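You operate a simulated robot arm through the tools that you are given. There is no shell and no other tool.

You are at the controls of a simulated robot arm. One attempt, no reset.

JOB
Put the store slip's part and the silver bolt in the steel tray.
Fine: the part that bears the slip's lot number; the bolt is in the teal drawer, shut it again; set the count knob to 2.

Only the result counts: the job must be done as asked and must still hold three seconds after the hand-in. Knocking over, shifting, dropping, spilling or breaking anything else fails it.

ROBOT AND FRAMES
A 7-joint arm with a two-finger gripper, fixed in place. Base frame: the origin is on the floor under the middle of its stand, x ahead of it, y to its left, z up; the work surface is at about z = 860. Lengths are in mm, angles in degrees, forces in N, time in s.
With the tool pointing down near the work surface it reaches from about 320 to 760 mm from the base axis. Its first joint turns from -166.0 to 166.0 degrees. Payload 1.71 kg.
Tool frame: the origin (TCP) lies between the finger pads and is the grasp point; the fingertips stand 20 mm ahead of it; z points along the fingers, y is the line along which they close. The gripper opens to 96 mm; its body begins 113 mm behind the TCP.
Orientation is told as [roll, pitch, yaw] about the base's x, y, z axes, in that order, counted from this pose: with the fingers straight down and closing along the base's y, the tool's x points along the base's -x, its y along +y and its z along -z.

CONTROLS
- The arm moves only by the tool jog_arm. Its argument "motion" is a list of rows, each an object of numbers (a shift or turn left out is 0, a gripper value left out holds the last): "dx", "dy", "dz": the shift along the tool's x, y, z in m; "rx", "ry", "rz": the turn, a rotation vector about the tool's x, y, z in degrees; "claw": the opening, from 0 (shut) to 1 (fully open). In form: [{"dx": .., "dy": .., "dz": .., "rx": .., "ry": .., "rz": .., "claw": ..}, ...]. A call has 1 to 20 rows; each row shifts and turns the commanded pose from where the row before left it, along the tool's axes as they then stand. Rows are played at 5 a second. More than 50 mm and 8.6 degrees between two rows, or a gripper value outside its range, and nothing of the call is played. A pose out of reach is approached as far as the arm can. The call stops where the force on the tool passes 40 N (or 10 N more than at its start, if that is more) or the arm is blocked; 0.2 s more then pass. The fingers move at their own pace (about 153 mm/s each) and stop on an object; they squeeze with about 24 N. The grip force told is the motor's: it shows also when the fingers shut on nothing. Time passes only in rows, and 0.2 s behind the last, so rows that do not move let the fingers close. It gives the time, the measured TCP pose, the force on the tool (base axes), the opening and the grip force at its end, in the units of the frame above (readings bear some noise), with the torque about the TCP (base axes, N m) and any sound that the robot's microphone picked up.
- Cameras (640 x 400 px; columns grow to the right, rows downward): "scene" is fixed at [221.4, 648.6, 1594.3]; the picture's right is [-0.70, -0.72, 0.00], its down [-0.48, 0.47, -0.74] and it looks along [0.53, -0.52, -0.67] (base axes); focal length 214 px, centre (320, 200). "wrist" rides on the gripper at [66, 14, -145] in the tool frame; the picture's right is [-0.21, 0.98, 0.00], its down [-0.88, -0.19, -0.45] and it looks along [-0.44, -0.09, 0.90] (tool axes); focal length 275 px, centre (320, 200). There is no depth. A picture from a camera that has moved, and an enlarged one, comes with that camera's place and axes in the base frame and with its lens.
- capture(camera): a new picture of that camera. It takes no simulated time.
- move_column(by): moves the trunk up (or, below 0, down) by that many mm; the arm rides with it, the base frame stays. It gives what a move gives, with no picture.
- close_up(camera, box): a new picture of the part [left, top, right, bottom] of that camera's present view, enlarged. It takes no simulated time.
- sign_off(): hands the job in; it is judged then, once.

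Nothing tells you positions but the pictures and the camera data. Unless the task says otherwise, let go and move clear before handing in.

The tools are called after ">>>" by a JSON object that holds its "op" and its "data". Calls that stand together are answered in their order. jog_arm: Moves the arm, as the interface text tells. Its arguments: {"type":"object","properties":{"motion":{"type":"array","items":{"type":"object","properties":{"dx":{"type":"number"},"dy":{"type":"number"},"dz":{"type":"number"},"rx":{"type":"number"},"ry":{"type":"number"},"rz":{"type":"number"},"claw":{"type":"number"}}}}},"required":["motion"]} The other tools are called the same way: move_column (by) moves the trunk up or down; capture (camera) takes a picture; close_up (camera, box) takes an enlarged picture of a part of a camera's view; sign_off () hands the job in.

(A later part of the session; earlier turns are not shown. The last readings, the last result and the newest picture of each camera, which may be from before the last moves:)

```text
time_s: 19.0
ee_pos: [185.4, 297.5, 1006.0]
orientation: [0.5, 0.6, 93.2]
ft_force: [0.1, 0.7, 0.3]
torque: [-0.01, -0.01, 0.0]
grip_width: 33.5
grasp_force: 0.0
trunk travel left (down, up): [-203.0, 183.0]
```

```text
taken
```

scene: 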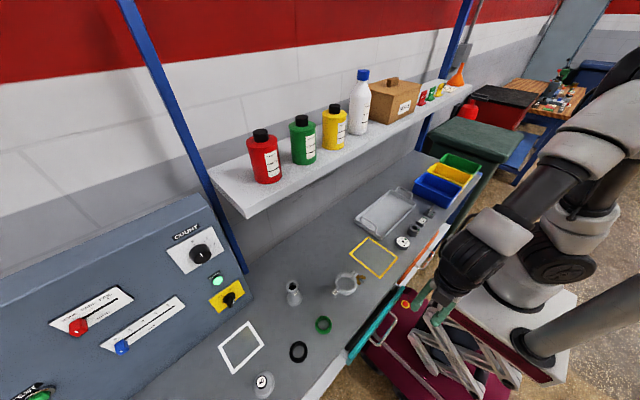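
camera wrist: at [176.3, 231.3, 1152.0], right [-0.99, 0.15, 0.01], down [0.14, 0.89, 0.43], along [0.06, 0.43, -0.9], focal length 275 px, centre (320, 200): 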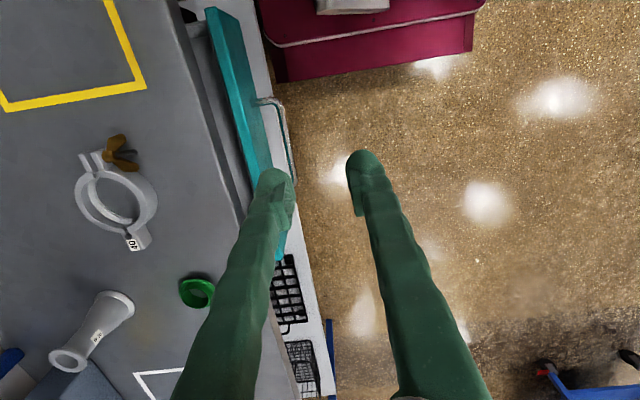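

>>> {"op": "close_up", "data": {"camera": "scene", "box": [330, 270, 430, 370]}}

>>> {"op": "close_up", "data": {"camera": "wrist", "box": [170, 0, 330, 270]}}

```text
4.00 times, centred on (380, 320) of scene
camera zoom: at [221.4, 648.6, 1594.3], right [-0.7, -0.72, 0.0], down [-0.48, 0.47, -0.74], along [0.53, -0.52, -0.67], focal length 858 px, centre (80, -280)
```

zoom: 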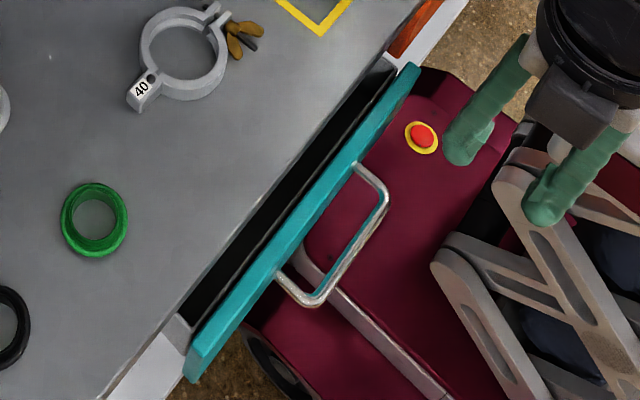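

```text
1.48 times, centred on (250, 135) of wrist
camera zoom: at [176.3, 231.3, 1152.0], right [-0.99, 0.15, 0.01], down [0.14, 0.89, 0.43], along [0.06, 0.43, -0.9], focal length 408 px, centre (424, 296)
```

zoom: 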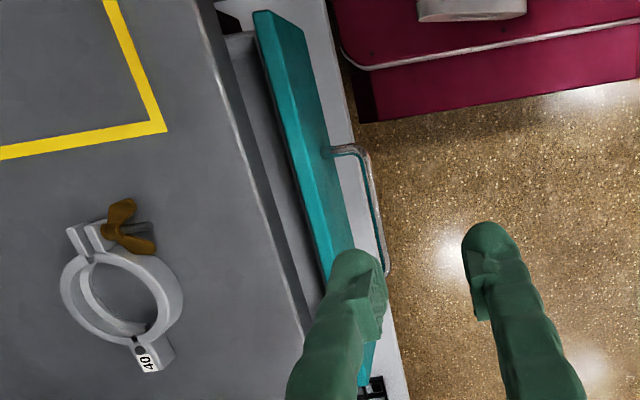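

The drawer is open about 29 mm, with the bar now near x≈233. I'll regrip with a less steep tilt (55°) further along the bar (+y), away from the stand. First I tilt and approach partway, then measure.

>>> {"op": "jog_arm", "data": {"motion": [{"rz": 3.2, "claw": 0.24}, {"rx": 7.8}, {"rx": 7.8}, {"rx": 7.8}, {"rx": 7.8}, {"rx": 7.8}, {"rx": 7.8}, {"rx": 7.8}, {"dx": -0.0095, "dy": 0.0312, "dz": 0.0221}, {"dx": -0.0095, "dy": 0.0312, "dz": 0.0221}, {"dx": -0.0095, "dy": 0.0312, "dz": 0.0221}]}}

>>> {"op": "capture", "data": {"camera": "wrist"}}

>>> {"op": "close_up", "data": {"camera": "scene", "box": [330, 270, 470, 370]}}

```text
time_s: 21.4
ee_pos: [188.0, 323.1, 890.2]
orientation: [-54.2, 0.8, 89.8]
ft_force: [-0.7, -0.8, -0.1]
torque: [0.0, 0.02, -0.02]
grip_width: 22.7
grasp_force: 0.1
trunk travel left (down, up): [-203.0, 183.0]
```

```text
taken
camera wrist: at [61.5, 257.8, 964.6], right [-0.57, 0.2, -0.8], down [-0.25, 0.88, 0.4], along [0.78, 0.43, -0.46], focal length 275 px, centre (320, 200)
```

wrist: 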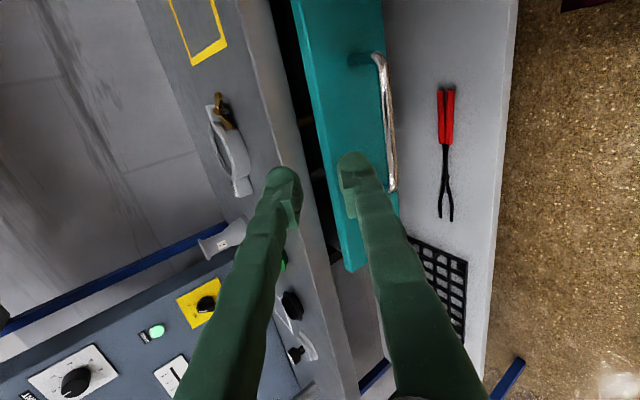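

```text
4.00 times, centred on (400, 320) of scene
camera zoom: at [221.4, 648.6, 1594.3], right [-0.7, -0.72, 0.0], down [-0.48, 0.47, -0.74], along [0.53, -0.52, -0.67], focal length 858 px, centre (0, -280)
```

zoom: 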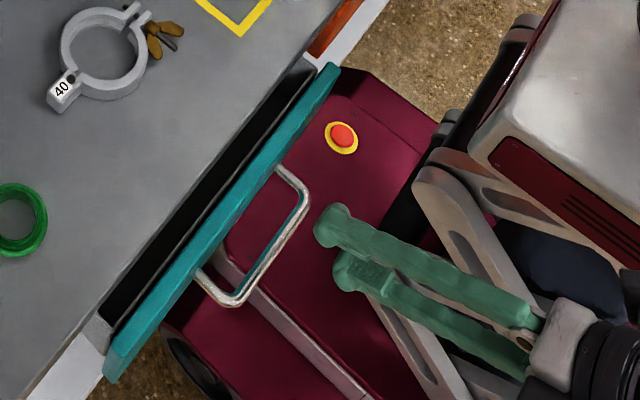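

>>> {"op": "jog_arm", "data": {"motion": [{"dx": -0.011, "dy": 0.0313, "dz": 0.0206}, {"dx": -0.011, "dy": 0.0313, "dz": 0.0206}]}}

>>> {"op": "close_up", "data": {"camera": "wrist", "box": [220, 0, 460, 240]}}

>>> {"op": "close_up", "data": {"camera": "scene", "box": [330, 270, 470, 370]}}

```text
time_s: 22.0
ee_pos: [178.5, 343.4, 817.5]
orientation: [-54.3, 0.8, 89.9]
ft_force: [0.7, -0.1, -0.3]
torque: [-0.04, 0.02, 0.01]
grip_width: 23.2
grasp_force: 0.0
trunk travel left (down, up): [-203.0, 183.0]
```

```text
1.67 times, centred on (340, 120) of wrist
camera zoom: at [53.5, 278.7, 892.0], right [-0.57, 0.2, -0.8], down [-0.25, 0.88, 0.4], along [0.78, 0.43, -0.46], focal length 459 px, centre (287, 333)
```

zoom: 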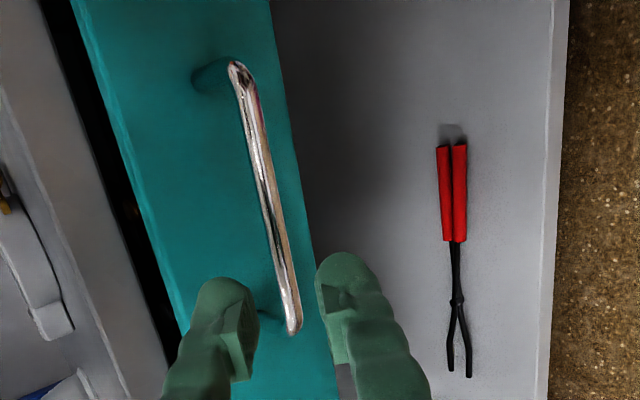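

```text
4.00 times, centred on (400, 320) of scene
camera zoom: at [221.4, 648.6, 1594.3], right [-0.7, -0.72, 0.0], down [-0.48, 0.47, -0.74], along [0.53, -0.52, -0.67], focal length 858 px, centre (0, -280)
```

zoom: 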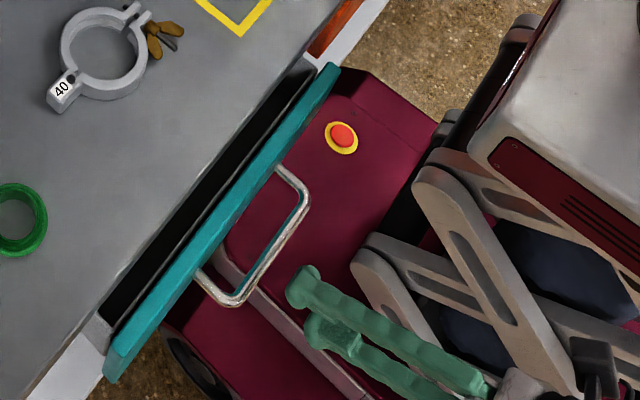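

Aligned within about 2 mm. Advancing onto the bar and gripping.

>>> {"op": "jog_arm", "data": {"motion": [{"dy": -0.0015, "dz": 0.02}, {"dz": 0.02}, {"dz": 0.018}, {}, {"claw": 0.0}, {}, {}]}}

>>> {"op": "capture", "data": {"camera": "wrist"}}

```text
time_s: 23.6
ee_pos: [229.0, 343.9, 783.9]
orientation: [-54.3, 0.6, 89.9]
ft_force: [1.2, -0.3, 6.8]
torque: [0.1, -0.01, -0.28]
grip_width: 5.8
grasp_force: 33.5
trunk travel left (down, up): [-203.0, 183.0]
```

```text
taken
camera wrist: at [102.8, 278.2, 858.2], right [-0.57, 0.2, -0.8], down [-0.25, 0.88, 0.4], along [0.78, 0.43, -0.45], focal length 275 px, centre (320, 200)
```

wrist: 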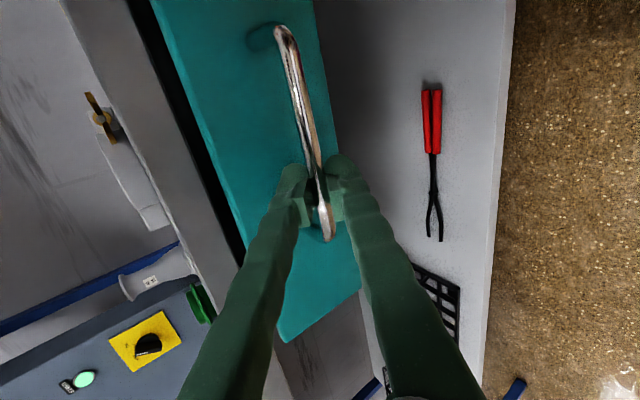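

>>> {"op": "jog_arm", "data": {"motion": [{"dy": 0.0058, "dz": -0.0081}, {"dy": 0.0058, "dz": -0.0081}, {"dy": 0.0058, "dz": -0.0081}, {"dy": 0.0058, "dz": -0.0081}]}}

```text
time_s: 24.6
ee_pos: [189.0, 343.1, 783.8]
orientation: [-54.1, 0.6, 90.1]
ft_force: [-1.3, -2.0, 13.8]
torque: [0.01, -0.06, -0.41]
grip_width: 6.1
grasp_force: 33.5
trunk travel left (down, up): [-203.0, 183.0]
```

It moves straight now; drawer is open about 70 mm. I'll continue pulling.

>>> {"op": "jog_arm", "data": {"motion": [{"dy": 0.0058, "dz": -0.0081}, {"dy": 0.0058, "dz": -0.0081}, {"dy": 0.0058, "dz": -0.0081}, {"dy": 0.0058, "dz": -0.0081}]}}

>>> {"op": "capture", "data": {"camera": "scene"}}

>>> {"op": "close_up", "data": {"camera": "scene", "box": [330, 270, 470, 390]}}

```text
time_s: 25.6
ee_pos: [149.2, 343.7, 783.4]
orientation: [-54.4, 0.5, 89.8]
ft_force: [0.5, -8.6, 23.7]
torque: [-0.26, -0.09, -0.71]
grip_width: 6.1
grasp_force: 33.4
trunk travel left (down, up): [-203.0, 183.0]
```

```text
taken
```

scene: 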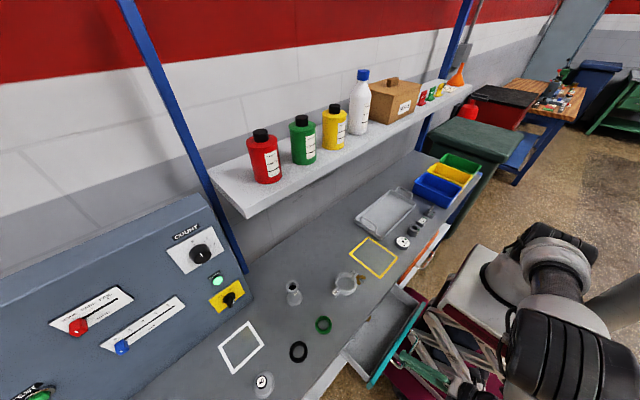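

```text
3.33 times, centred on (400, 330) of scene
camera zoom: at [221.4, 648.6, 1594.3], right [-0.7, -0.72, 0.0], down [-0.48, 0.47, -0.74], along [0.53, -0.52, -0.67], focal length 715 px, centre (53, -233)
```

zoom: 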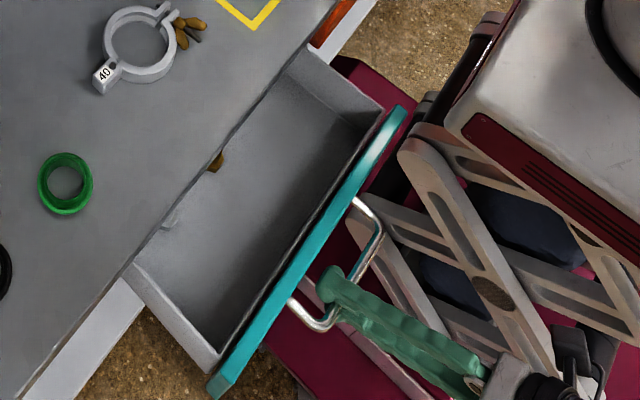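

The drawer is open about 110 mm; I can see a brass item and something else partly under the bench edge. I'll pull further, gently.

>>> {"op": "jog_arm", "data": {"motion": [{"dx": 0.0005, "dy": 0.0045, "dz": -0.009}, {"dy": 0.0058, "dz": -0.0081}, {"dy": 0.0058, "dz": -0.0081}, {"dy": 0.0058, "dz": -0.0081}]}}

>>> {"op": "close_up", "data": {"camera": "scene", "box": [330, 270, 470, 390]}}

```text
time_s: 26.6
ee_pos: [109.4, 343.5, 784.1]
orientation: [-54.0, 0.8, 89.8]
ft_force: [-0.9, -9.9, -0.2]
torque: [0.72, -0.04, 0.72]
grip_width: 5.9
grasp_force: 34.1
trunk travel left (down, up): [-203.0, 183.0]
```

```text
3.33 times, centred on (400, 330) of scene
camera zoom: at [221.4, 648.6, 1594.3], right [-0.7, -0.72, 0.0], down [-0.48, 0.47, -0.74], along [0.53, -0.52, -0.67], focal length 715 px, centre (53, -233)
```

zoom: 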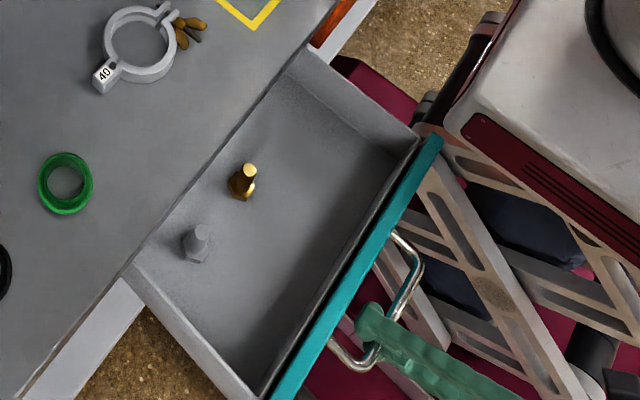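

The drawer now shows two upright bolts: a brass one and the silver one near (272, 402). That's enough opening. I'll release the handle and back off.

>>> {"op": "jog_arm", "data": {"motion": [{"claw": 0.26}, {}, {"dz": -0.01}, {"dz": -0.01}, {"dz": -0.01}]}}

>>> {"op": "capture", "data": {"camera": "wrist"}}

>>> {"op": "close_up", "data": {"camera": "scene", "box": [330, 270, 470, 390]}}

```text
time_s: 27.8
ee_pos: [103.9, 337.2, 797.0]
orientation: [-54.5, 1.7, 86.6]
ft_force: [-1.0, -0.4, -3.0]
torque: [-0.04, 0.02, 0.01]
grip_width: 27.4
grasp_force: 1.3
trunk travel left (down, up): [-203.0, 183.0]
```

```text
taken
camera wrist: at [-25.9, 279.6, 872.7], right [-0.56, 0.21, -0.8], down [-0.2, 0.9, 0.38], along [0.81, 0.38, -0.46], focal length 275 px, centre (320, 200)
```

wrist: 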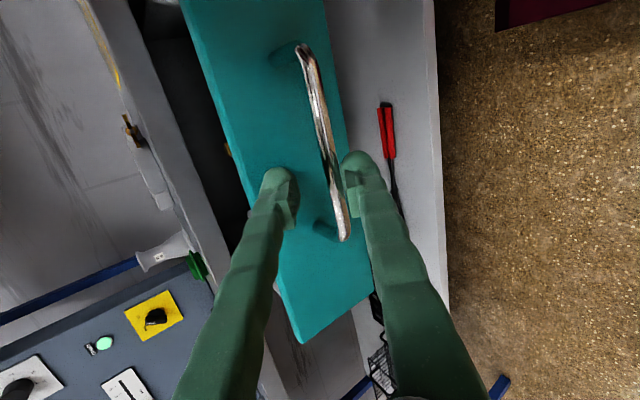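

```text
3.33 times, centred on (400, 330) of scene
camera zoom: at [221.4, 648.6, 1594.3], right [-0.7, -0.72, 0.0], down [-0.48, 0.47, -0.74], along [0.53, -0.52, -0.67], focal length 715 px, centre (53, -233)
```

zoom: 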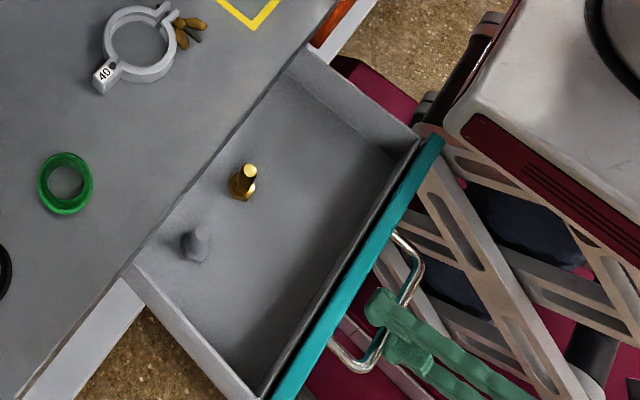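

>>> {"op": "jog_arm", "data": {"motion": [{"dy": -0.004, "dz": -0.005}, {"dy": -0.005, "dz": -0.006}, {"dy": -0.008, "dz": -0.006}, {"dy": -0.012, "dz": -0.008}]}}

>>> {"op": "capture", "data": {"camera": "scene"}}

>>> {"op": "close_up", "data": {"camera": "scene", "box": [330, 270, 470, 390]}}

```text
time_s: 29.0
ee_pos: [107.1, 332.2, 837.7]
orientation: [-55.5, 1.3, 83.3]
ft_force: [-0.6, -0.5, 1.2]
torque: [-0.02, 0.0, -0.02]
grip_width: 25.0
grasp_force: 0.0
trunk travel left (down, up): [-203.0, 183.0]
stopped in row 4: the arm was blocked; the commanded pose is now the measured one
```

```text
taken
```

scene: 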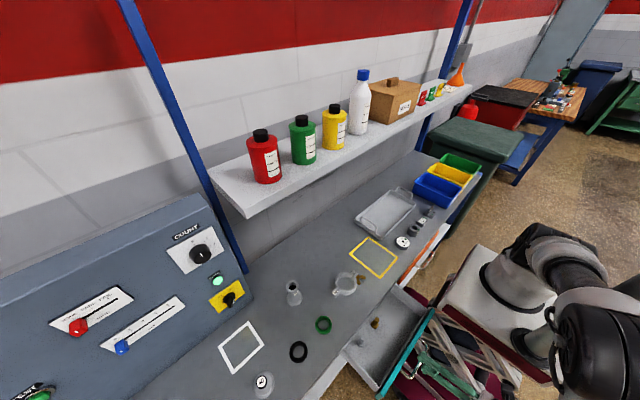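

```text
3.33 times, centred on (400, 330) of scene
camera zoom: at [221.4, 648.6, 1594.3], right [-0.7, -0.72, 0.0], down [-0.48, 0.47, -0.74], along [0.53, -0.52, -0.67], focal length 715 px, centre (53, -233)
```

zoom: 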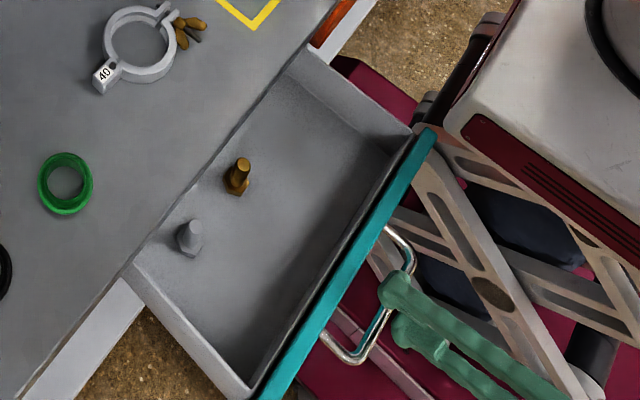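

>>> {"op": "jog_arm", "data": {"motion": [{"dy": -0.0116, "dz": -0.0043}, {"dy": -0.0116, "dz": -0.0043}, {"dy": -0.0116, "dz": -0.0043}, {"dy": -0.0116, "dz": -0.0043}, {"dy": -0.0116, "dz": -0.0043}, {"dy": -0.0116, "dz": -0.0043}]}}

```text
time_s: 30.4
ee_pos: [125.7, 328.2, 905.2]
orientation: [-55.7, 2.4, 83.6]
ft_force: [0.6, -0.6, 0.1]
torque: [-0.01, -0.04, 0.04]
grip_width: 25.3
grasp_force: 0.0
trunk travel left (down, up): [-203.0, 183.0]
```

Clear of the handle. Now I'll return the tool to vertical with yaw 0 so the fingers close along y for the bolt.

>>> {"op": "jog_arm", "data": {"motion": [{"rx": -8, "dz": -0.01}, {"rx": -8, "dz": -0.01}, {"rx": -8, "dz": -0.01}, {"rx": -8, "dz": -0.01}, {"rx": -8, "dz": -0.01}, {"rx": -8, "dz": -0.01}, {"rx": -7.7, "dz": -0.01}, {"rz": 8.3}, {"rz": 8.3}, {"rz": 8.3}, {"rz": 8.3}, {"rz": 8.3}, {"rz": 8.3}, {"rz": 8.3}, {"rz": 8.3}, {"rz": 8.3}, {"rz": 8.3}]}}

>>> {"op": "capture", "data": {"camera": "wrist"}}

>>> {"op": "capture", "data": {"camera": "scene"}}

```text
time_s: 34.0
ee_pos: [81.9, 337.6, 964.9]
orientation: [-1.5, 0.5, 2.0]
ft_force: [-0.2, 0.2, 0.1]
torque: [0.04, -0.01, 0.03]
grip_width: 25.1
grasp_force: 0.2
trunk travel left (down, up): [-203.0, 183.0]
```

```text
taken
camera wrist: at [16.7, 352.6, 1110.6], right [0.17, 0.98, -0.03], down [0.89, -0.14, 0.44], along [0.43, -0.1, -0.9], focal length 275 px, centre (320, 200)
```

wrist: 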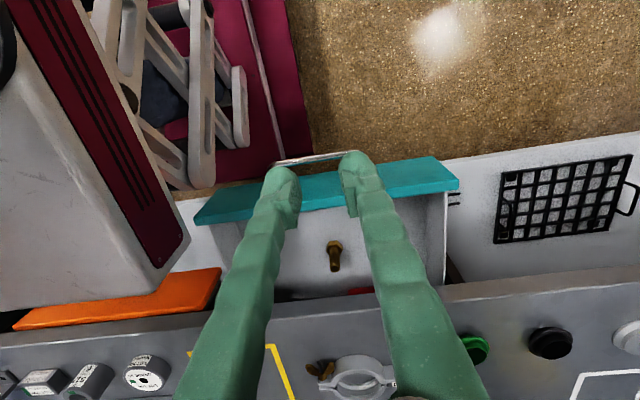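

```text
taken
```

scene: 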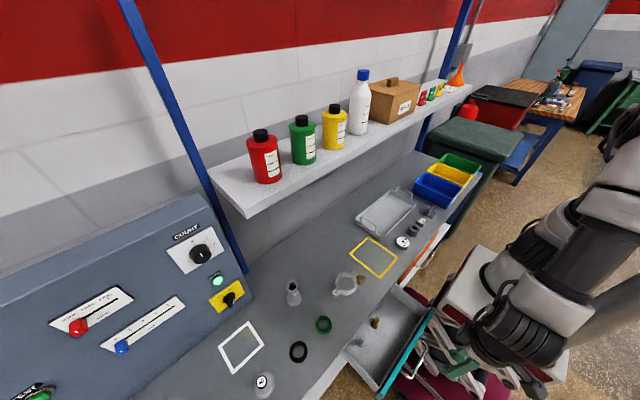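

Now I move to hover over the silver bolt with a moderate opening and look.

>>> {"op": "jog_arm", "data": {"motion": [{"rx": -1.5, "ry": -0.5, "rz": 2.0, "claw": 0.55}, {"dx": -0.034, "dy": 0.016, "dz": -0.009}, {"dx": -0.034, "dy": 0.016, "dz": -0.009}, {"dx": -0.034, "dy": 0.016, "dz": -0.009}, {"dx": -0.034, "dy": 0.016, "dz": -0.009}]}}

>>> {"op": "capture", "data": {"camera": "wrist"}}

>>> {"op": "close_up", "data": {"camera": "scene", "box": [330, 270, 450, 390]}}

```text
time_s: 35.2
ee_pos: [220.6, 400.5, 1000.9]
orientation: [-0.1, 0.0, 0.1]
ft_force: [-0.3, -0.3, 0.3]
torque: [-0.01, 0.05, -0.01]
grip_width: 52.8
grasp_force: 0.0
trunk travel left (down, up): [-203.0, 183.0]
```

```text
taken
camera wrist: at [154.1, 413.1, 1146.2], right [0.2, 0.98, 0.0], down [0.88, -0.18, 0.45], along [0.44, -0.09, -0.9], focal length 275 px, centre (320, 200)
```

wrist: 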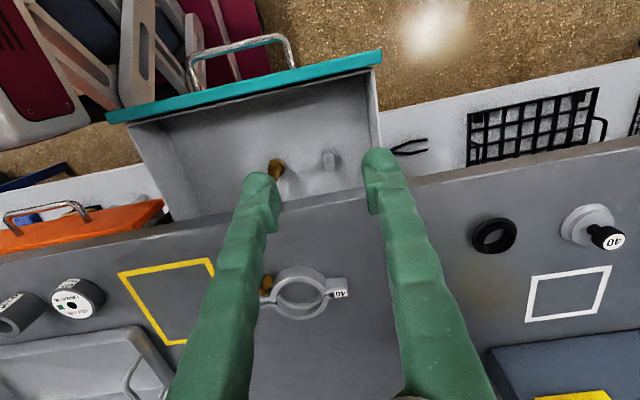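

```text
3.33 times, centred on (390, 330) of scene
camera zoom: at [221.4, 648.6, 1594.3], right [-0.7, -0.72, 0.0], down [-0.48, 0.47, -0.74], along [0.53, -0.52, -0.67], focal length 715 px, centre (87, -233)
```

zoom: 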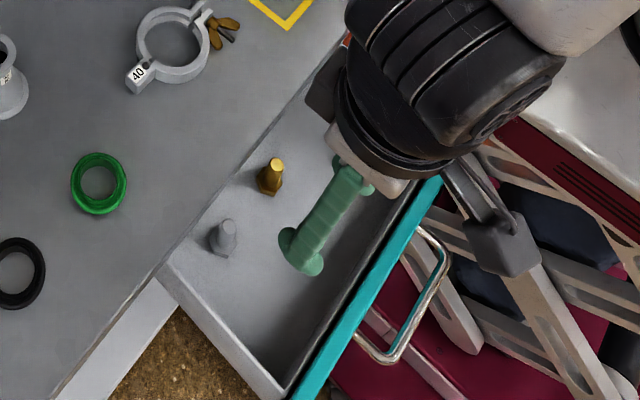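

>>> {"op": "close_up", "data": {"camera": "wrist", "box": [240, 120, 400, 220]}}

>>> {"op": "close_up", "data": {"camera": "scene", "box": [345, 310, 395, 350]}}

```text
4.00 times, centred on (320, 170) of wrist
camera zoom: at [154.1, 413.1, 1146.2], right [0.2, 0.98, 0.0], down [0.88, -0.18, 0.45], along [0.44, -0.09, -0.9], focal length 1101 px, centre (320, 320)
```

zoom: 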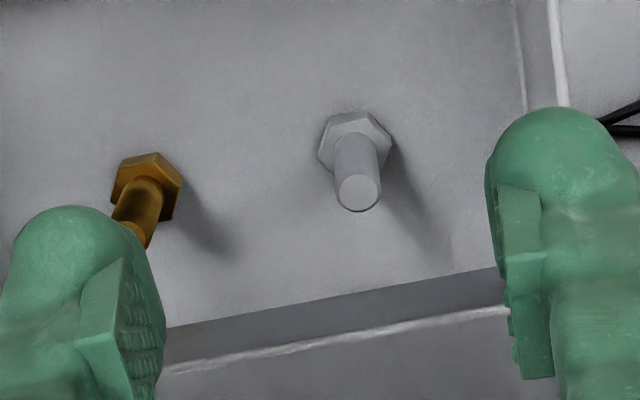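

```text
10.00 times, centred on (370, 330) of scene
camera zoom: at [221.4, 648.6, 1594.3], right [-0.7, -0.72, 0.0], down [-0.48, 0.47, -0.74], along [0.53, -0.52, -0.67], focal length 2145 px, centre (-180, -1100)
```

zoom: 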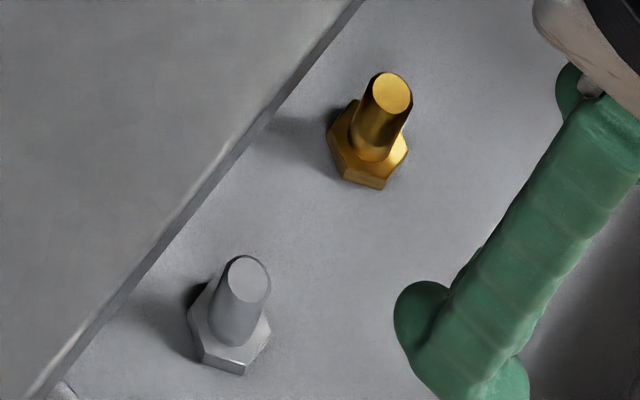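

Silver bolt: top of shank near (279, 401, 803), head on the drawer floor at about z=748. I'll move above it, then descend with a narrow opening.

>>> {"op": "jog_arm", "data": {"motion": [{"dx": -0.029, "dz": 0.035, "claw": 0.47}, {"dx": -0.0294, "dz": 0.035}, {"dz": 0.01}]}}

>>> {"op": "close_up", "data": {"camera": "wrist", "box": [220, 80, 440, 240]}}

>>> {"op": "close_up", "data": {"camera": "scene", "box": [325, 280, 425, 360]}}

```text
time_s: 36.0
ee_pos: [277.1, 403.9, 920.1]
orientation: [0.1, -0.1, 0.0]
ft_force: [-0.1, 0.1, -0.2]
torque: [-0.02, -0.02, 0.01]
grip_width: 45.4
grasp_force: 0.1
trunk travel left (down, up): [-203.0, 183.0]
```

```text
2.50 times, centred on (330, 160) of wrist
camera zoom: at [211.6, 416.1, 1066.0], right [0.21, 0.98, 0.0], down [0.88, -0.18, 0.45], along [0.44, -0.09, -0.9], focal length 688 px, centre (295, 300)
```

zoom: 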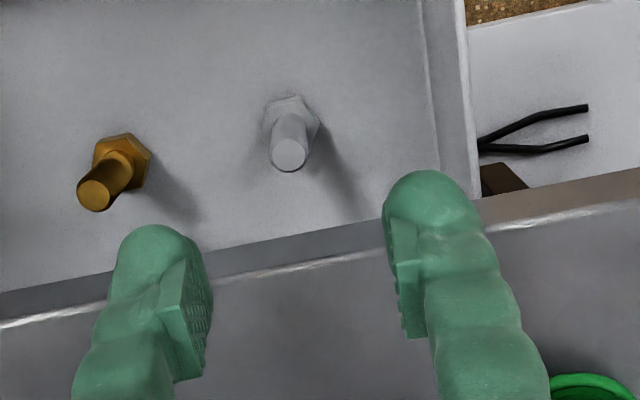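

```text
5.00 times, centred on (375, 320) of scene
camera zoom: at [221.4, 648.6, 1594.3], right [-0.7, -0.72, 0.0], down [-0.48, 0.47, -0.74], along [0.53, -0.52, -0.67], focal length 1072 px, centre (45, -400)
```

zoom: 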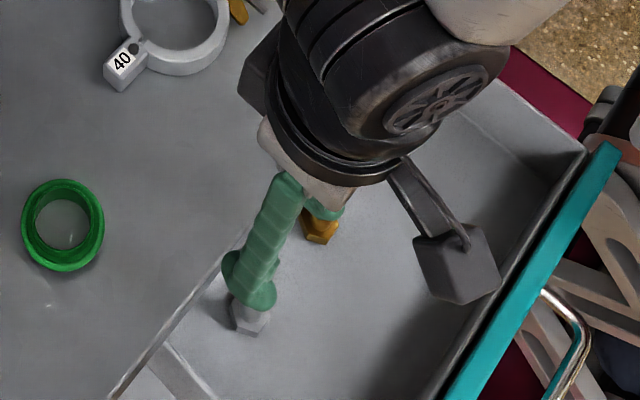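

The alignment is within 3 mm. Descending to grasp the shank.

>>> {"op": "jog_arm", "data": {"motion": [{"dx": -0.001, "dy": -0.0027, "dz": 0.033}, {"dz": 0.033}, {"dz": 0.033}, {"dz": 0.02}, {"dz": 0.012}, {}]}}

>>> {"op": "close_up", "data": {"camera": "wrist", "box": [220, 100, 440, 260]}}

```text
time_s: 37.4
ee_pos: [279.7, 397.7, 790.7]
orientation: [-0.2, -0.1, 0.1]
ft_force: [0.3, 0.1, 0.2]
torque: [-0.02, -0.02, -0.04]
grip_width: 45.1
grasp_force: 0.0
trunk travel left (down, up): [-203.0, 183.0]
```

```text
2.50 times, centred on (330, 180) of wrist
camera zoom: at [212.1, 411.4, 936.7], right [0.21, 0.98, 0.0], down [0.88, -0.18, 0.45], along [0.44, -0.09, -0.89], focal length 688 px, centre (295, 250)
```

zoom: 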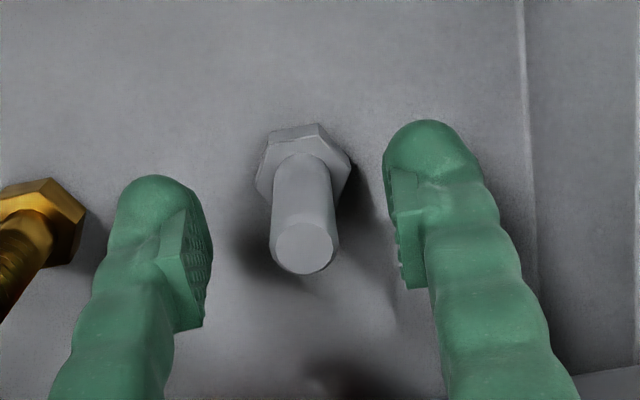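

>>> {"op": "jog_arm", "data": {"motion": [{"dx": 0.0015, "dy": 0.0022}, {"claw": 0.0}, {}, {}, {}]}}

>>> {"op": "close_up", "data": {"camera": "wrist", "box": [220, 100, 440, 260]}}

```text
time_s: 38.6
ee_pos: [275.8, 402.7, 790.9]
orientation: [-0.1, -0.2, 0.2]
ft_force: [0.9, -0.6, 0.2]
torque: [0.01, -0.02, -0.02]
grip_width: 14.6
grasp_force: 23.8
trunk travel left (down, up): [-203.0, 183.0]
```

```text
2.50 times, centred on (330, 180) of wrist
camera zoom: at [210.2, 414.4, 936.0], right [0.21, 0.98, 0.0], down [0.88, -0.18, 0.45], along [0.44, -0.09, -0.9], focal length 688 px, centre (295, 250)
```

zoom: 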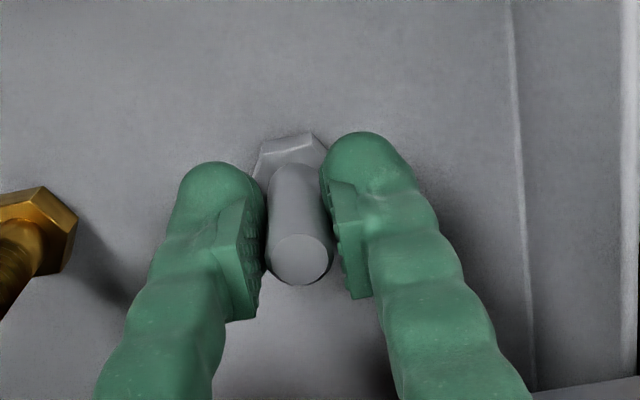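

The silver bolt is gripped (14.6 mm). Lifting it straight out of the drawer.

>>> {"op": "jog_arm", "data": {"motion": [{"dz": -0.02}, {"dz": -0.035}, {"dz": -0.04}, {"dz": -0.04}, {"dz": -0.04}]}}

>>> {"op": "capture", "data": {"camera": "wrist"}}

>>> {"op": "capture", "data": {"camera": "scene"}}

```text
time_s: 39.8
ee_pos: [276.1, 400.9, 966.9]
orientation: [0.0, -0.1, 0.1]
ft_force: [-0.8, -0.7, -1.4]
torque: [0.05, -0.01, 0.01]
grip_width: 14.6
grasp_force: 23.5
trunk travel left (down, up): [-203.0, 183.0]
```

```text
taken
camera wrist: at [210.9, 414.7, 1111.1], right [0.21, 0.98, 0.0], down [0.88, -0.18, 0.45], along [0.44, -0.09, -0.9], focal length 275 px, centre (320, 200)
```

wrist: 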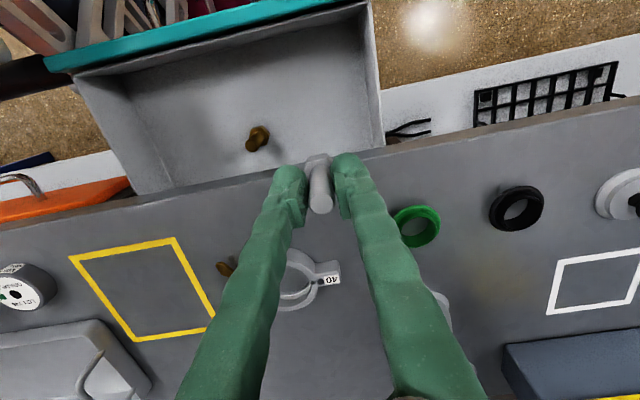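

```text
taken
```

scene: 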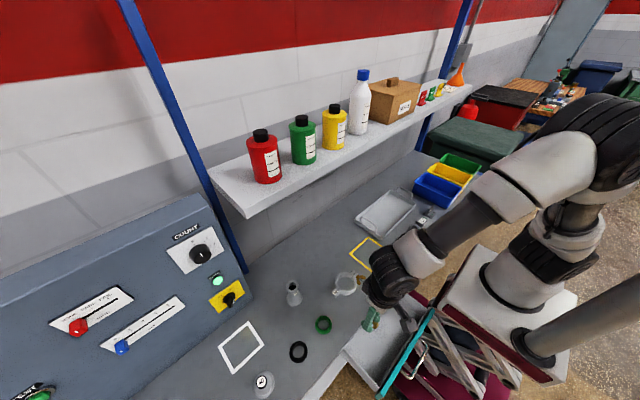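

>>> {"op": "jog_arm", "data": {"motion": [{"dx": -0.0193, "dy": -0.0379, "dz": -0.002}, {"dx": -0.0193, "dy": -0.0379, "dz": -0.002}, {"dx": -0.0193, "dy": -0.0379}, {"dx": -0.0193, "dy": -0.0379}, {"dx": -0.0193, "dy": -0.0379}, {"dx": -0.0193, "dy": -0.0379}, {"dx": -0.0193, "dy": -0.0379}, {"dx": -0.0193, "dy": -0.0379}, {"dx": -0.0193, "dy": -0.0379}]}}

>>> {"op": "capture", "data": {"camera": "wrist"}}

>>> {"op": "capture", "data": {"camera": "scene"}}

```text
time_s: 41.8
ee_pos: [450.2, 58.3, 970.9]
orientation: [0.0, -0.2, 0.1]
ft_force: [0.1, -0.6, -1.4]
torque: [0.01, 0.0, 0.0]
grip_width: 14.4
grasp_force: 23.9
trunk travel left (down, up): [-203.0, 183.0]
```

```text
taken
camera wrist: at [384.1, 72.9, 1115.8], right [0.2, 0.98, 0.0], down [0.88, -0.18, 0.45], along [0.44, -0.09, -0.9], focal length 275 px, centre (320, 200)
```

wrist: 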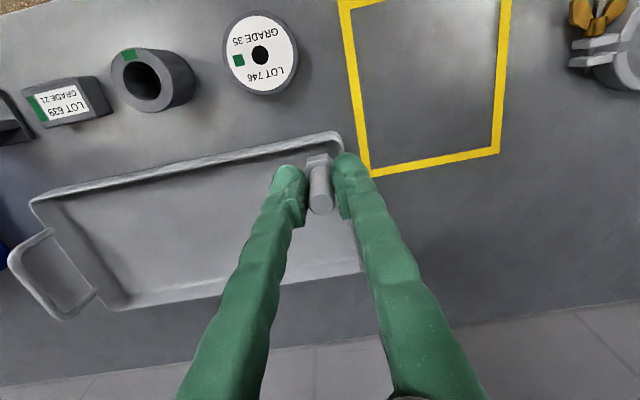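

```text
taken
```

scene: 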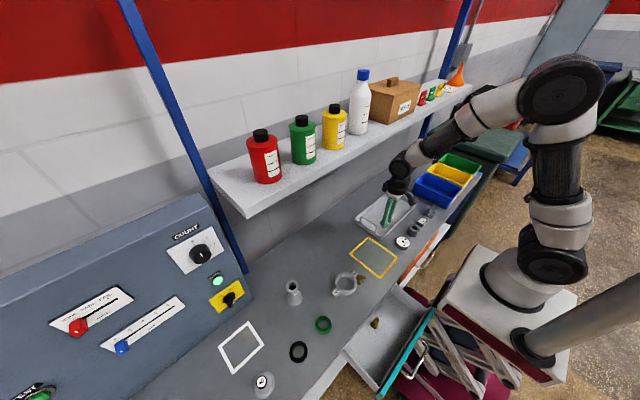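

The bolt is above the tray's left end. Tray interior spans about x 455–580, y -210–68. I'll move to (500, -20) and lower.

>>> {"op": "jog_arm", "data": {"motion": [{"dx": -0.0167, "dy": -0.026}, {"dx": -0.0167, "dy": -0.026}, {"dx": -0.0167, "dy": -0.026}, {"dz": 0.02}, {"dz": 0.02}]}}

>>> {"op": "capture", "data": {"camera": "wrist"}}

>>> {"op": "close_up", "data": {"camera": "scene", "box": [340, 140, 460, 240]}}

```text
time_s: 43.0
ee_pos: [500.0, -17.4, 932.1]
orientation: [0.0, -0.1, 0.1]
ft_force: [-0.4, -0.2, -1.7]
torque: [0.04, 0.02, 0.01]
grip_width: 14.2
grasp_force: 24.0
trunk travel left (down, up): [-203.0, 183.0]
```

```text
taken
camera wrist: at [434.1, -3.6, 1076.8], right [0.2, 0.98, 0.0], down [0.88, -0.18, 0.45], along [0.44, -0.09, -0.89], focal length 275 px, centre (320, 200)
```

wrist: 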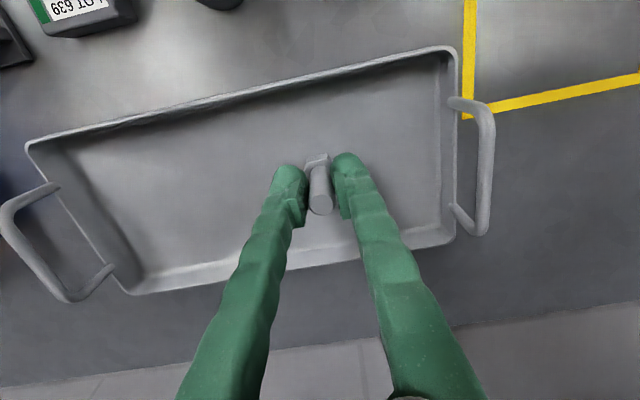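

```text
4.00 times, centred on (400, 190) of scene
camera zoom: at [221.4, 648.6, 1594.3], right [-0.7, -0.72, 0.0], down [-0.48, 0.47, -0.74], along [0.53, -0.52, -0.67], focal length 858 px, centre (0, 240)
```

zoom: 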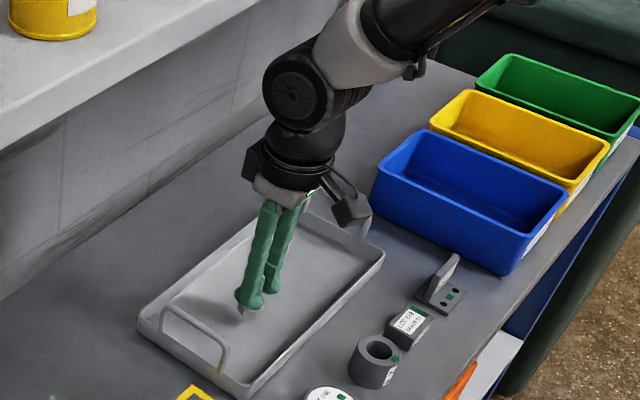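

>>> {"op": "jog_arm", "data": {"motion": [{"dz": 0.01}, {"dz": 0.006}, {"dz": 0.004}, {"dz": 0.003}]}}

>>> {"op": "close_up", "data": {"camera": "scene", "box": [370, 190, 420, 230]}}

```text
time_s: 44.0
ee_pos: [500.4, -17.7, 908.8]
orientation: [-0.1, -0.3, 0.2]
ft_force: [-3.8, -1.6, 17.5]
torque: [-0.04, 0.12, 0.01]
grip_width: 14.7
grasp_force: 24.3
trunk travel left (down, up): [-203.0, 183.0]
```

```text
10.00 times, centred on (395, 210) of scene
camera zoom: at [221.4, 648.6, 1594.3], right [-0.7, -0.72, 0.0], down [-0.48, 0.47, -0.74], along [0.53, -0.52, -0.67], focal length 2145 px, centre (-430, 100)
```

zoom: 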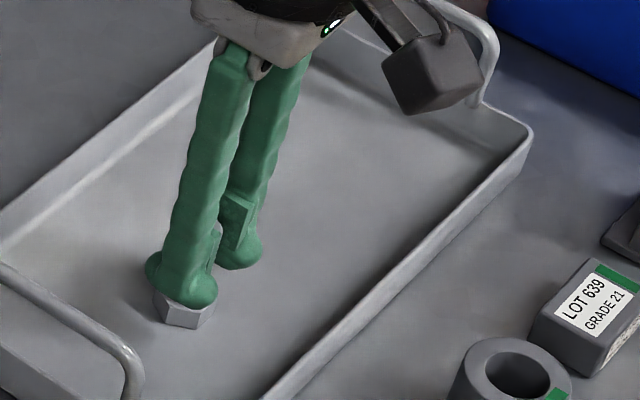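

The bolt's head rests on the tray floor. I'll relieve the load, release, and rise.

>>> {"op": "jog_arm", "data": {"motion": [{"dz": -0.001}, {"claw": 0.25}, {"claw": 0.45}, {}, {"dz": -0.02}, {"dz": -0.04}, {"dz": -0.04}]}}

>>> {"op": "capture", "data": {"camera": "wrist"}}

>>> {"op": "close_up", "data": {"camera": "scene", "box": [340, 140, 460, 240]}}

```text
time_s: 45.6
ee_pos: [499.6, -18.8, 1012.0]
orientation: [0.0, -0.1, 0.2]
ft_force: [-0.5, -0.5, -1.3]
torque: [0.04, -0.01, 0.0]
grip_width: 43.2
grasp_force: 0.0
trunk travel left (down, up): [-203.0, 183.0]
```

```text
taken
camera wrist: at [433.5, -4.8, 1156.8], right [0.2, 0.98, 0.0], down [0.88, -0.18, 0.45], along [0.44, -0.09, -0.89], focal length 275 px, centre (320, 200)
```

wrist: 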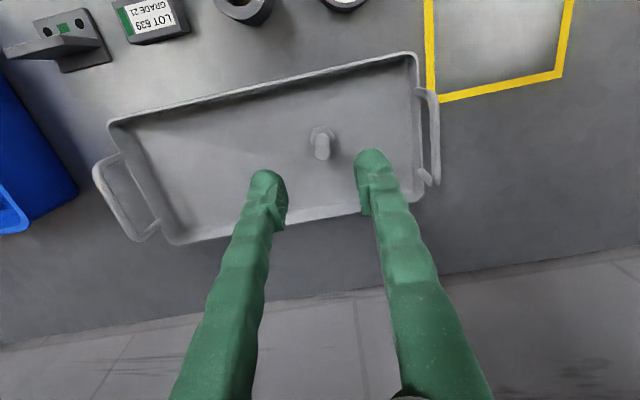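

```text
4.00 times, centred on (400, 190) of scene
camera zoom: at [221.4, 648.6, 1594.3], right [-0.7, -0.72, 0.0], down [-0.48, 0.47, -0.74], along [0.53, -0.52, -0.67], focal length 858 px, centre (0, 240)
```

zoom: 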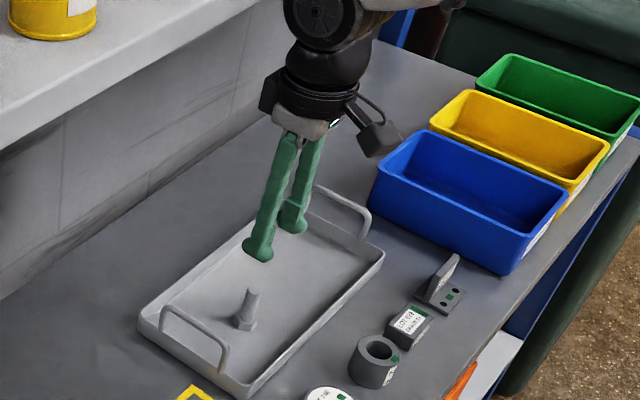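

The silver bolt stands upright in the tray. Next I move above the LOT 639 block and measure it and its neighbours.

>>> {"op": "jog_arm", "data": {"motion": [{"dx": 0.0333, "dy": -0.0278, "claw": 0.7}, {"dx": 0.0333, "dy": -0.0278}, {"dx": 0.0333, "dy": -0.0278}, {"dx": 0.0333, "dy": -0.0278}]}}

>>> {"op": "capture", "data": {"camera": "wrist"}}

>>> {"op": "close_up", "data": {"camera": "wrist", "box": [180, 60, 460, 240]}}

>>> {"op": "close_up", "data": {"camera": "scene", "box": [390, 190, 450, 250]}}

```text
time_s: 46.6
ee_pos: [366.3, -130.4, 1008.0]
orientation: [-0.1, -0.1, 0.1]
ft_force: [-0.7, -0.7, 0.5]
torque: [0.0, -0.04, -0.02]
grip_width: 67.4
grasp_force: 0.0
trunk travel left (down, up): [-203.0, 183.0]
```

```text
taken
camera wrist: at [298.8, -117.0, 1152.9], right [0.2, 0.98, 0.0], down [0.88, -0.18, 0.45], along [0.44, -0.09, -0.89], focal length 275 px, centre (320, 200)
```

wrist: 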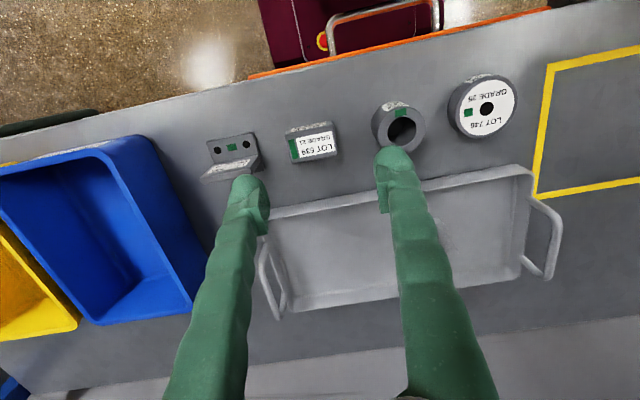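

```text
2.22 times, centred on (320, 150) of wrist
camera zoom: at [298.8, -117.0, 1152.9], right [0.2, 0.98, 0.0], down [0.88, -0.18, 0.45], along [0.44, -0.09, -0.89], focal length 612 px, centre (320, 311)
```

zoom: 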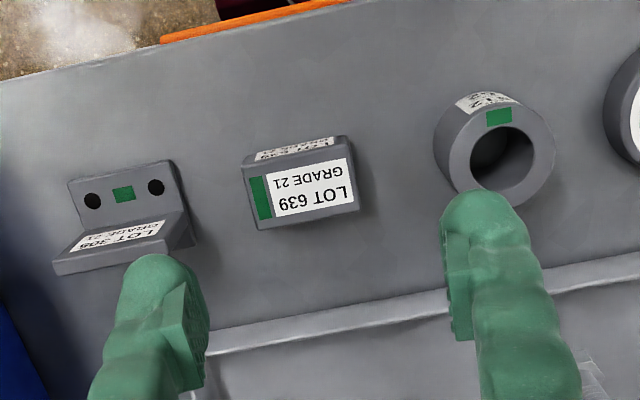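

```text
6.67 times, centred on (420, 220) of scene
camera zoom: at [221.4, 648.6, 1594.3], right [-0.7, -0.72, 0.0], down [-0.48, 0.47, -0.74], along [0.53, -0.52, -0.67], focal length 1430 px, centre (-347, 67)
```

zoom: 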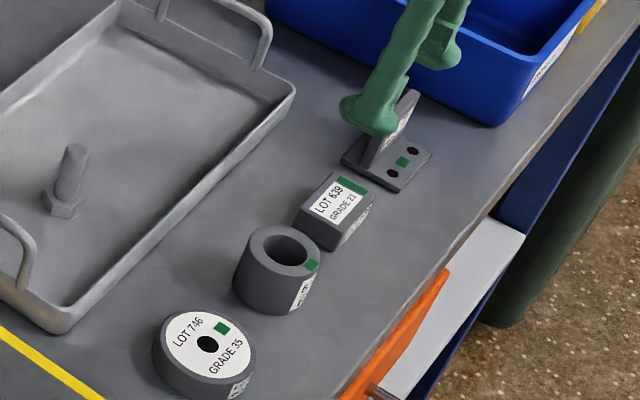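

>>> {"op": "close_up", "data": {"camera": "wrist", "box": [260, 100, 360, 180]}}

>>> {"op": "close_up", "data": {"camera": "wrist", "box": [190, 90, 290, 190]}}

>>> {"op": "close_up", "data": {"camera": "wrist", "box": [360, 60, 540, 160]}}

```text
5.00 times, centred on (310, 140) of wrist
camera zoom: at [298.8, -117.0, 1152.9], right [0.2, 0.98, 0.0], down [0.88, -0.18, 0.45], along [0.44, -0.09, -0.89], focal length 1376 px, centre (370, 500)
```

zoom: 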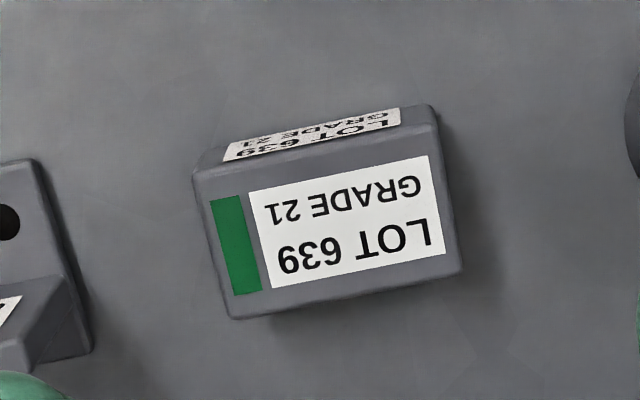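

```text
4.00 times, centred on (240, 140) of wrist
camera zoom: at [298.8, -117.0, 1152.9], right [0.2, 0.98, 0.0], down [0.88, -0.18, 0.45], along [0.44, -0.09, -0.89], focal length 1101 px, centre (640, 440)
```

zoom: 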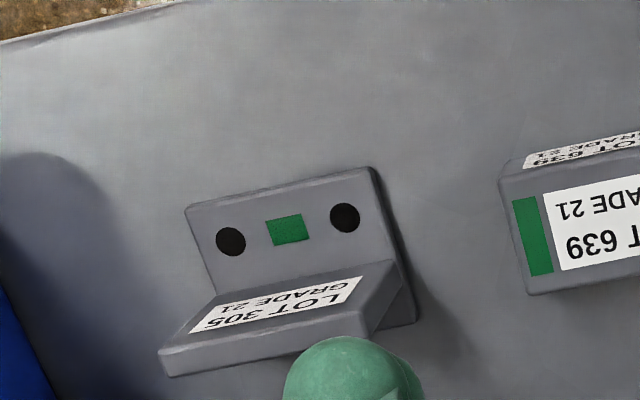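

```text
3.56 times, centred on (450, 110) of wrist
camera zoom: at [298.8, -117.0, 1152.9], right [0.2, 0.98, 0.0], down [0.88, -0.18, 0.45], along [0.44, -0.09, -0.89], focal length 979 px, centre (-142, 520)
```

zoom: 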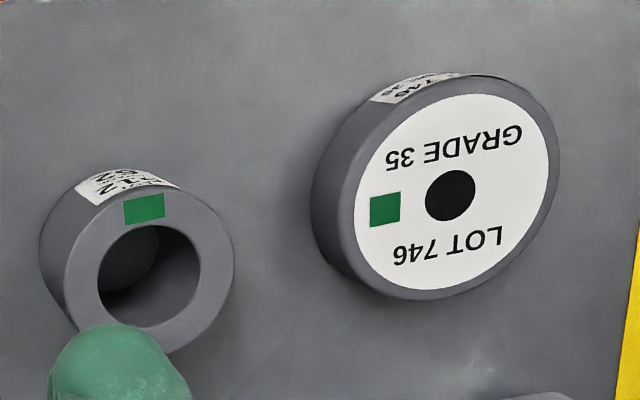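

The block is confirmed as LOT 639 (bracket is LOT 305, disc LOT 746). It measures about 30×48 mm, centred near (368.8, -138.7), aligned to the base axes. I'll yaw -90° about the tool so the fingers close along x, where there's more room.

>>> {"op": "jog_arm", "data": {"motion": [{"rz": -8.2, "claw": 0.62}, {"rz": -8.2}, {"rz": -8.2}, {"rz": -8.2}, {"rz": -8.2}, {"rz": -8.2}, {"rz": -8.2}, {"rz": -8.2}, {"rz": -8.2}, {"rz": -8.2}, {"rz": -8.0}]}}

>>> {"op": "capture", "data": {"camera": "wrist"}}

>>> {"op": "capture", "data": {"camera": "scene"}}

```text
time_s: 49.0
ee_pos: [366.8, -126.9, 1007.6]
orientation: [-0.1, 0.1, 90.3]
ft_force: [-0.3, -0.1, -0.2]
torque: [-0.03, 0.03, 0.02]
grip_width: 59.4
grasp_force: 0.1
trunk travel left (down, up): [-203.0, 183.0]
```

```text
taken
camera wrist: at [351.8, -192.8, 1153.0], right [-0.98, 0.2, 0.0], down [0.18, 0.88, 0.44], along [0.09, 0.43, -0.9], focal length 275 px, centre (320, 200)
```

wrist: 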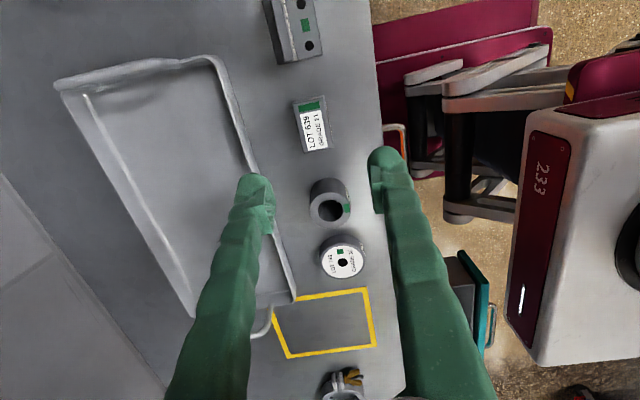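

```text
taken
```

scene: 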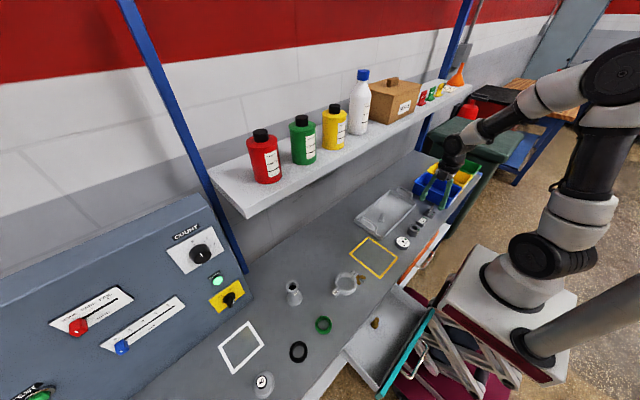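

>>> {"op": "close_up", "data": {"camera": "wrist", "box": [250, 60, 390, 200]}}

```text
2.86 times, centred on (320, 130) of wrist
camera zoom: at [351.8, -192.8, 1153.0], right [-0.98, 0.2, 0.0], down [0.18, 0.88, 0.44], along [0.09, 0.43, -0.9], focal length 786 px, centre (320, 400)
```

zoom: 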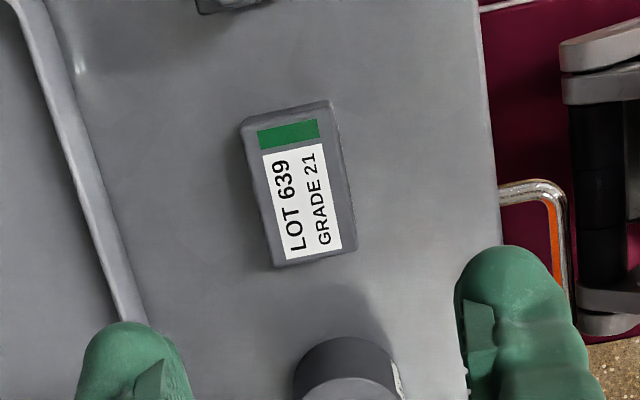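

Block top is at about z≈880, centre (368.3, -140). I'll descend to just above it, check alignment, then finish.

>>> {"op": "jog_arm", "data": {"motion": [{"dx": 0.0131, "dy": -0.0015, "dz": 0.03}, {"dz": 0.03}, {"dz": 0.028}]}}

>>> {"op": "capture", "data": {"camera": "wrist"}}

>>> {"op": "close_up", "data": {"camera": "scene", "box": [390, 180, 450, 240]}}

```text
time_s: 49.8
ee_pos: [365.6, -140.1, 918.5]
orientation: [0.0, 0.1, 90.1]
ft_force: [-0.2, 0.5, 0.2]
torque: [0.01, 0.01, 0.0]
grip_width: 59.3
grasp_force: 0.2
trunk travel left (down, up): [-203.0, 183.0]
```

```text
taken
camera wrist: at [352.4, -206.0, 1064.1], right [-0.98, 0.2, 0.0], down [0.18, 0.88, 0.44], along [0.09, 0.43, -0.9], focal length 275 px, centre (320, 200)
```

wrist: 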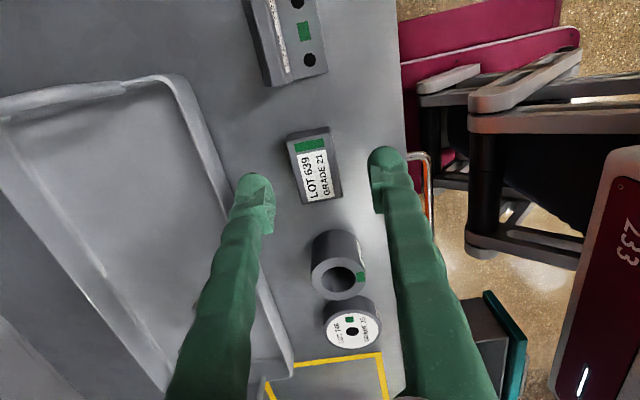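

```text
6.67 times, centred on (420, 210) of scene
camera zoom: at [221.4, 648.6, 1594.3], right [-0.7, -0.72, 0.0], down [-0.48, 0.47, -0.74], along [0.53, -0.52, -0.67], focal length 1430 px, centre (-347, 133)
```

zoom: 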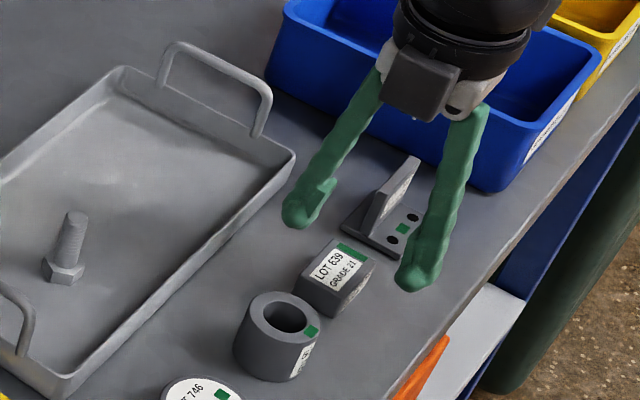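

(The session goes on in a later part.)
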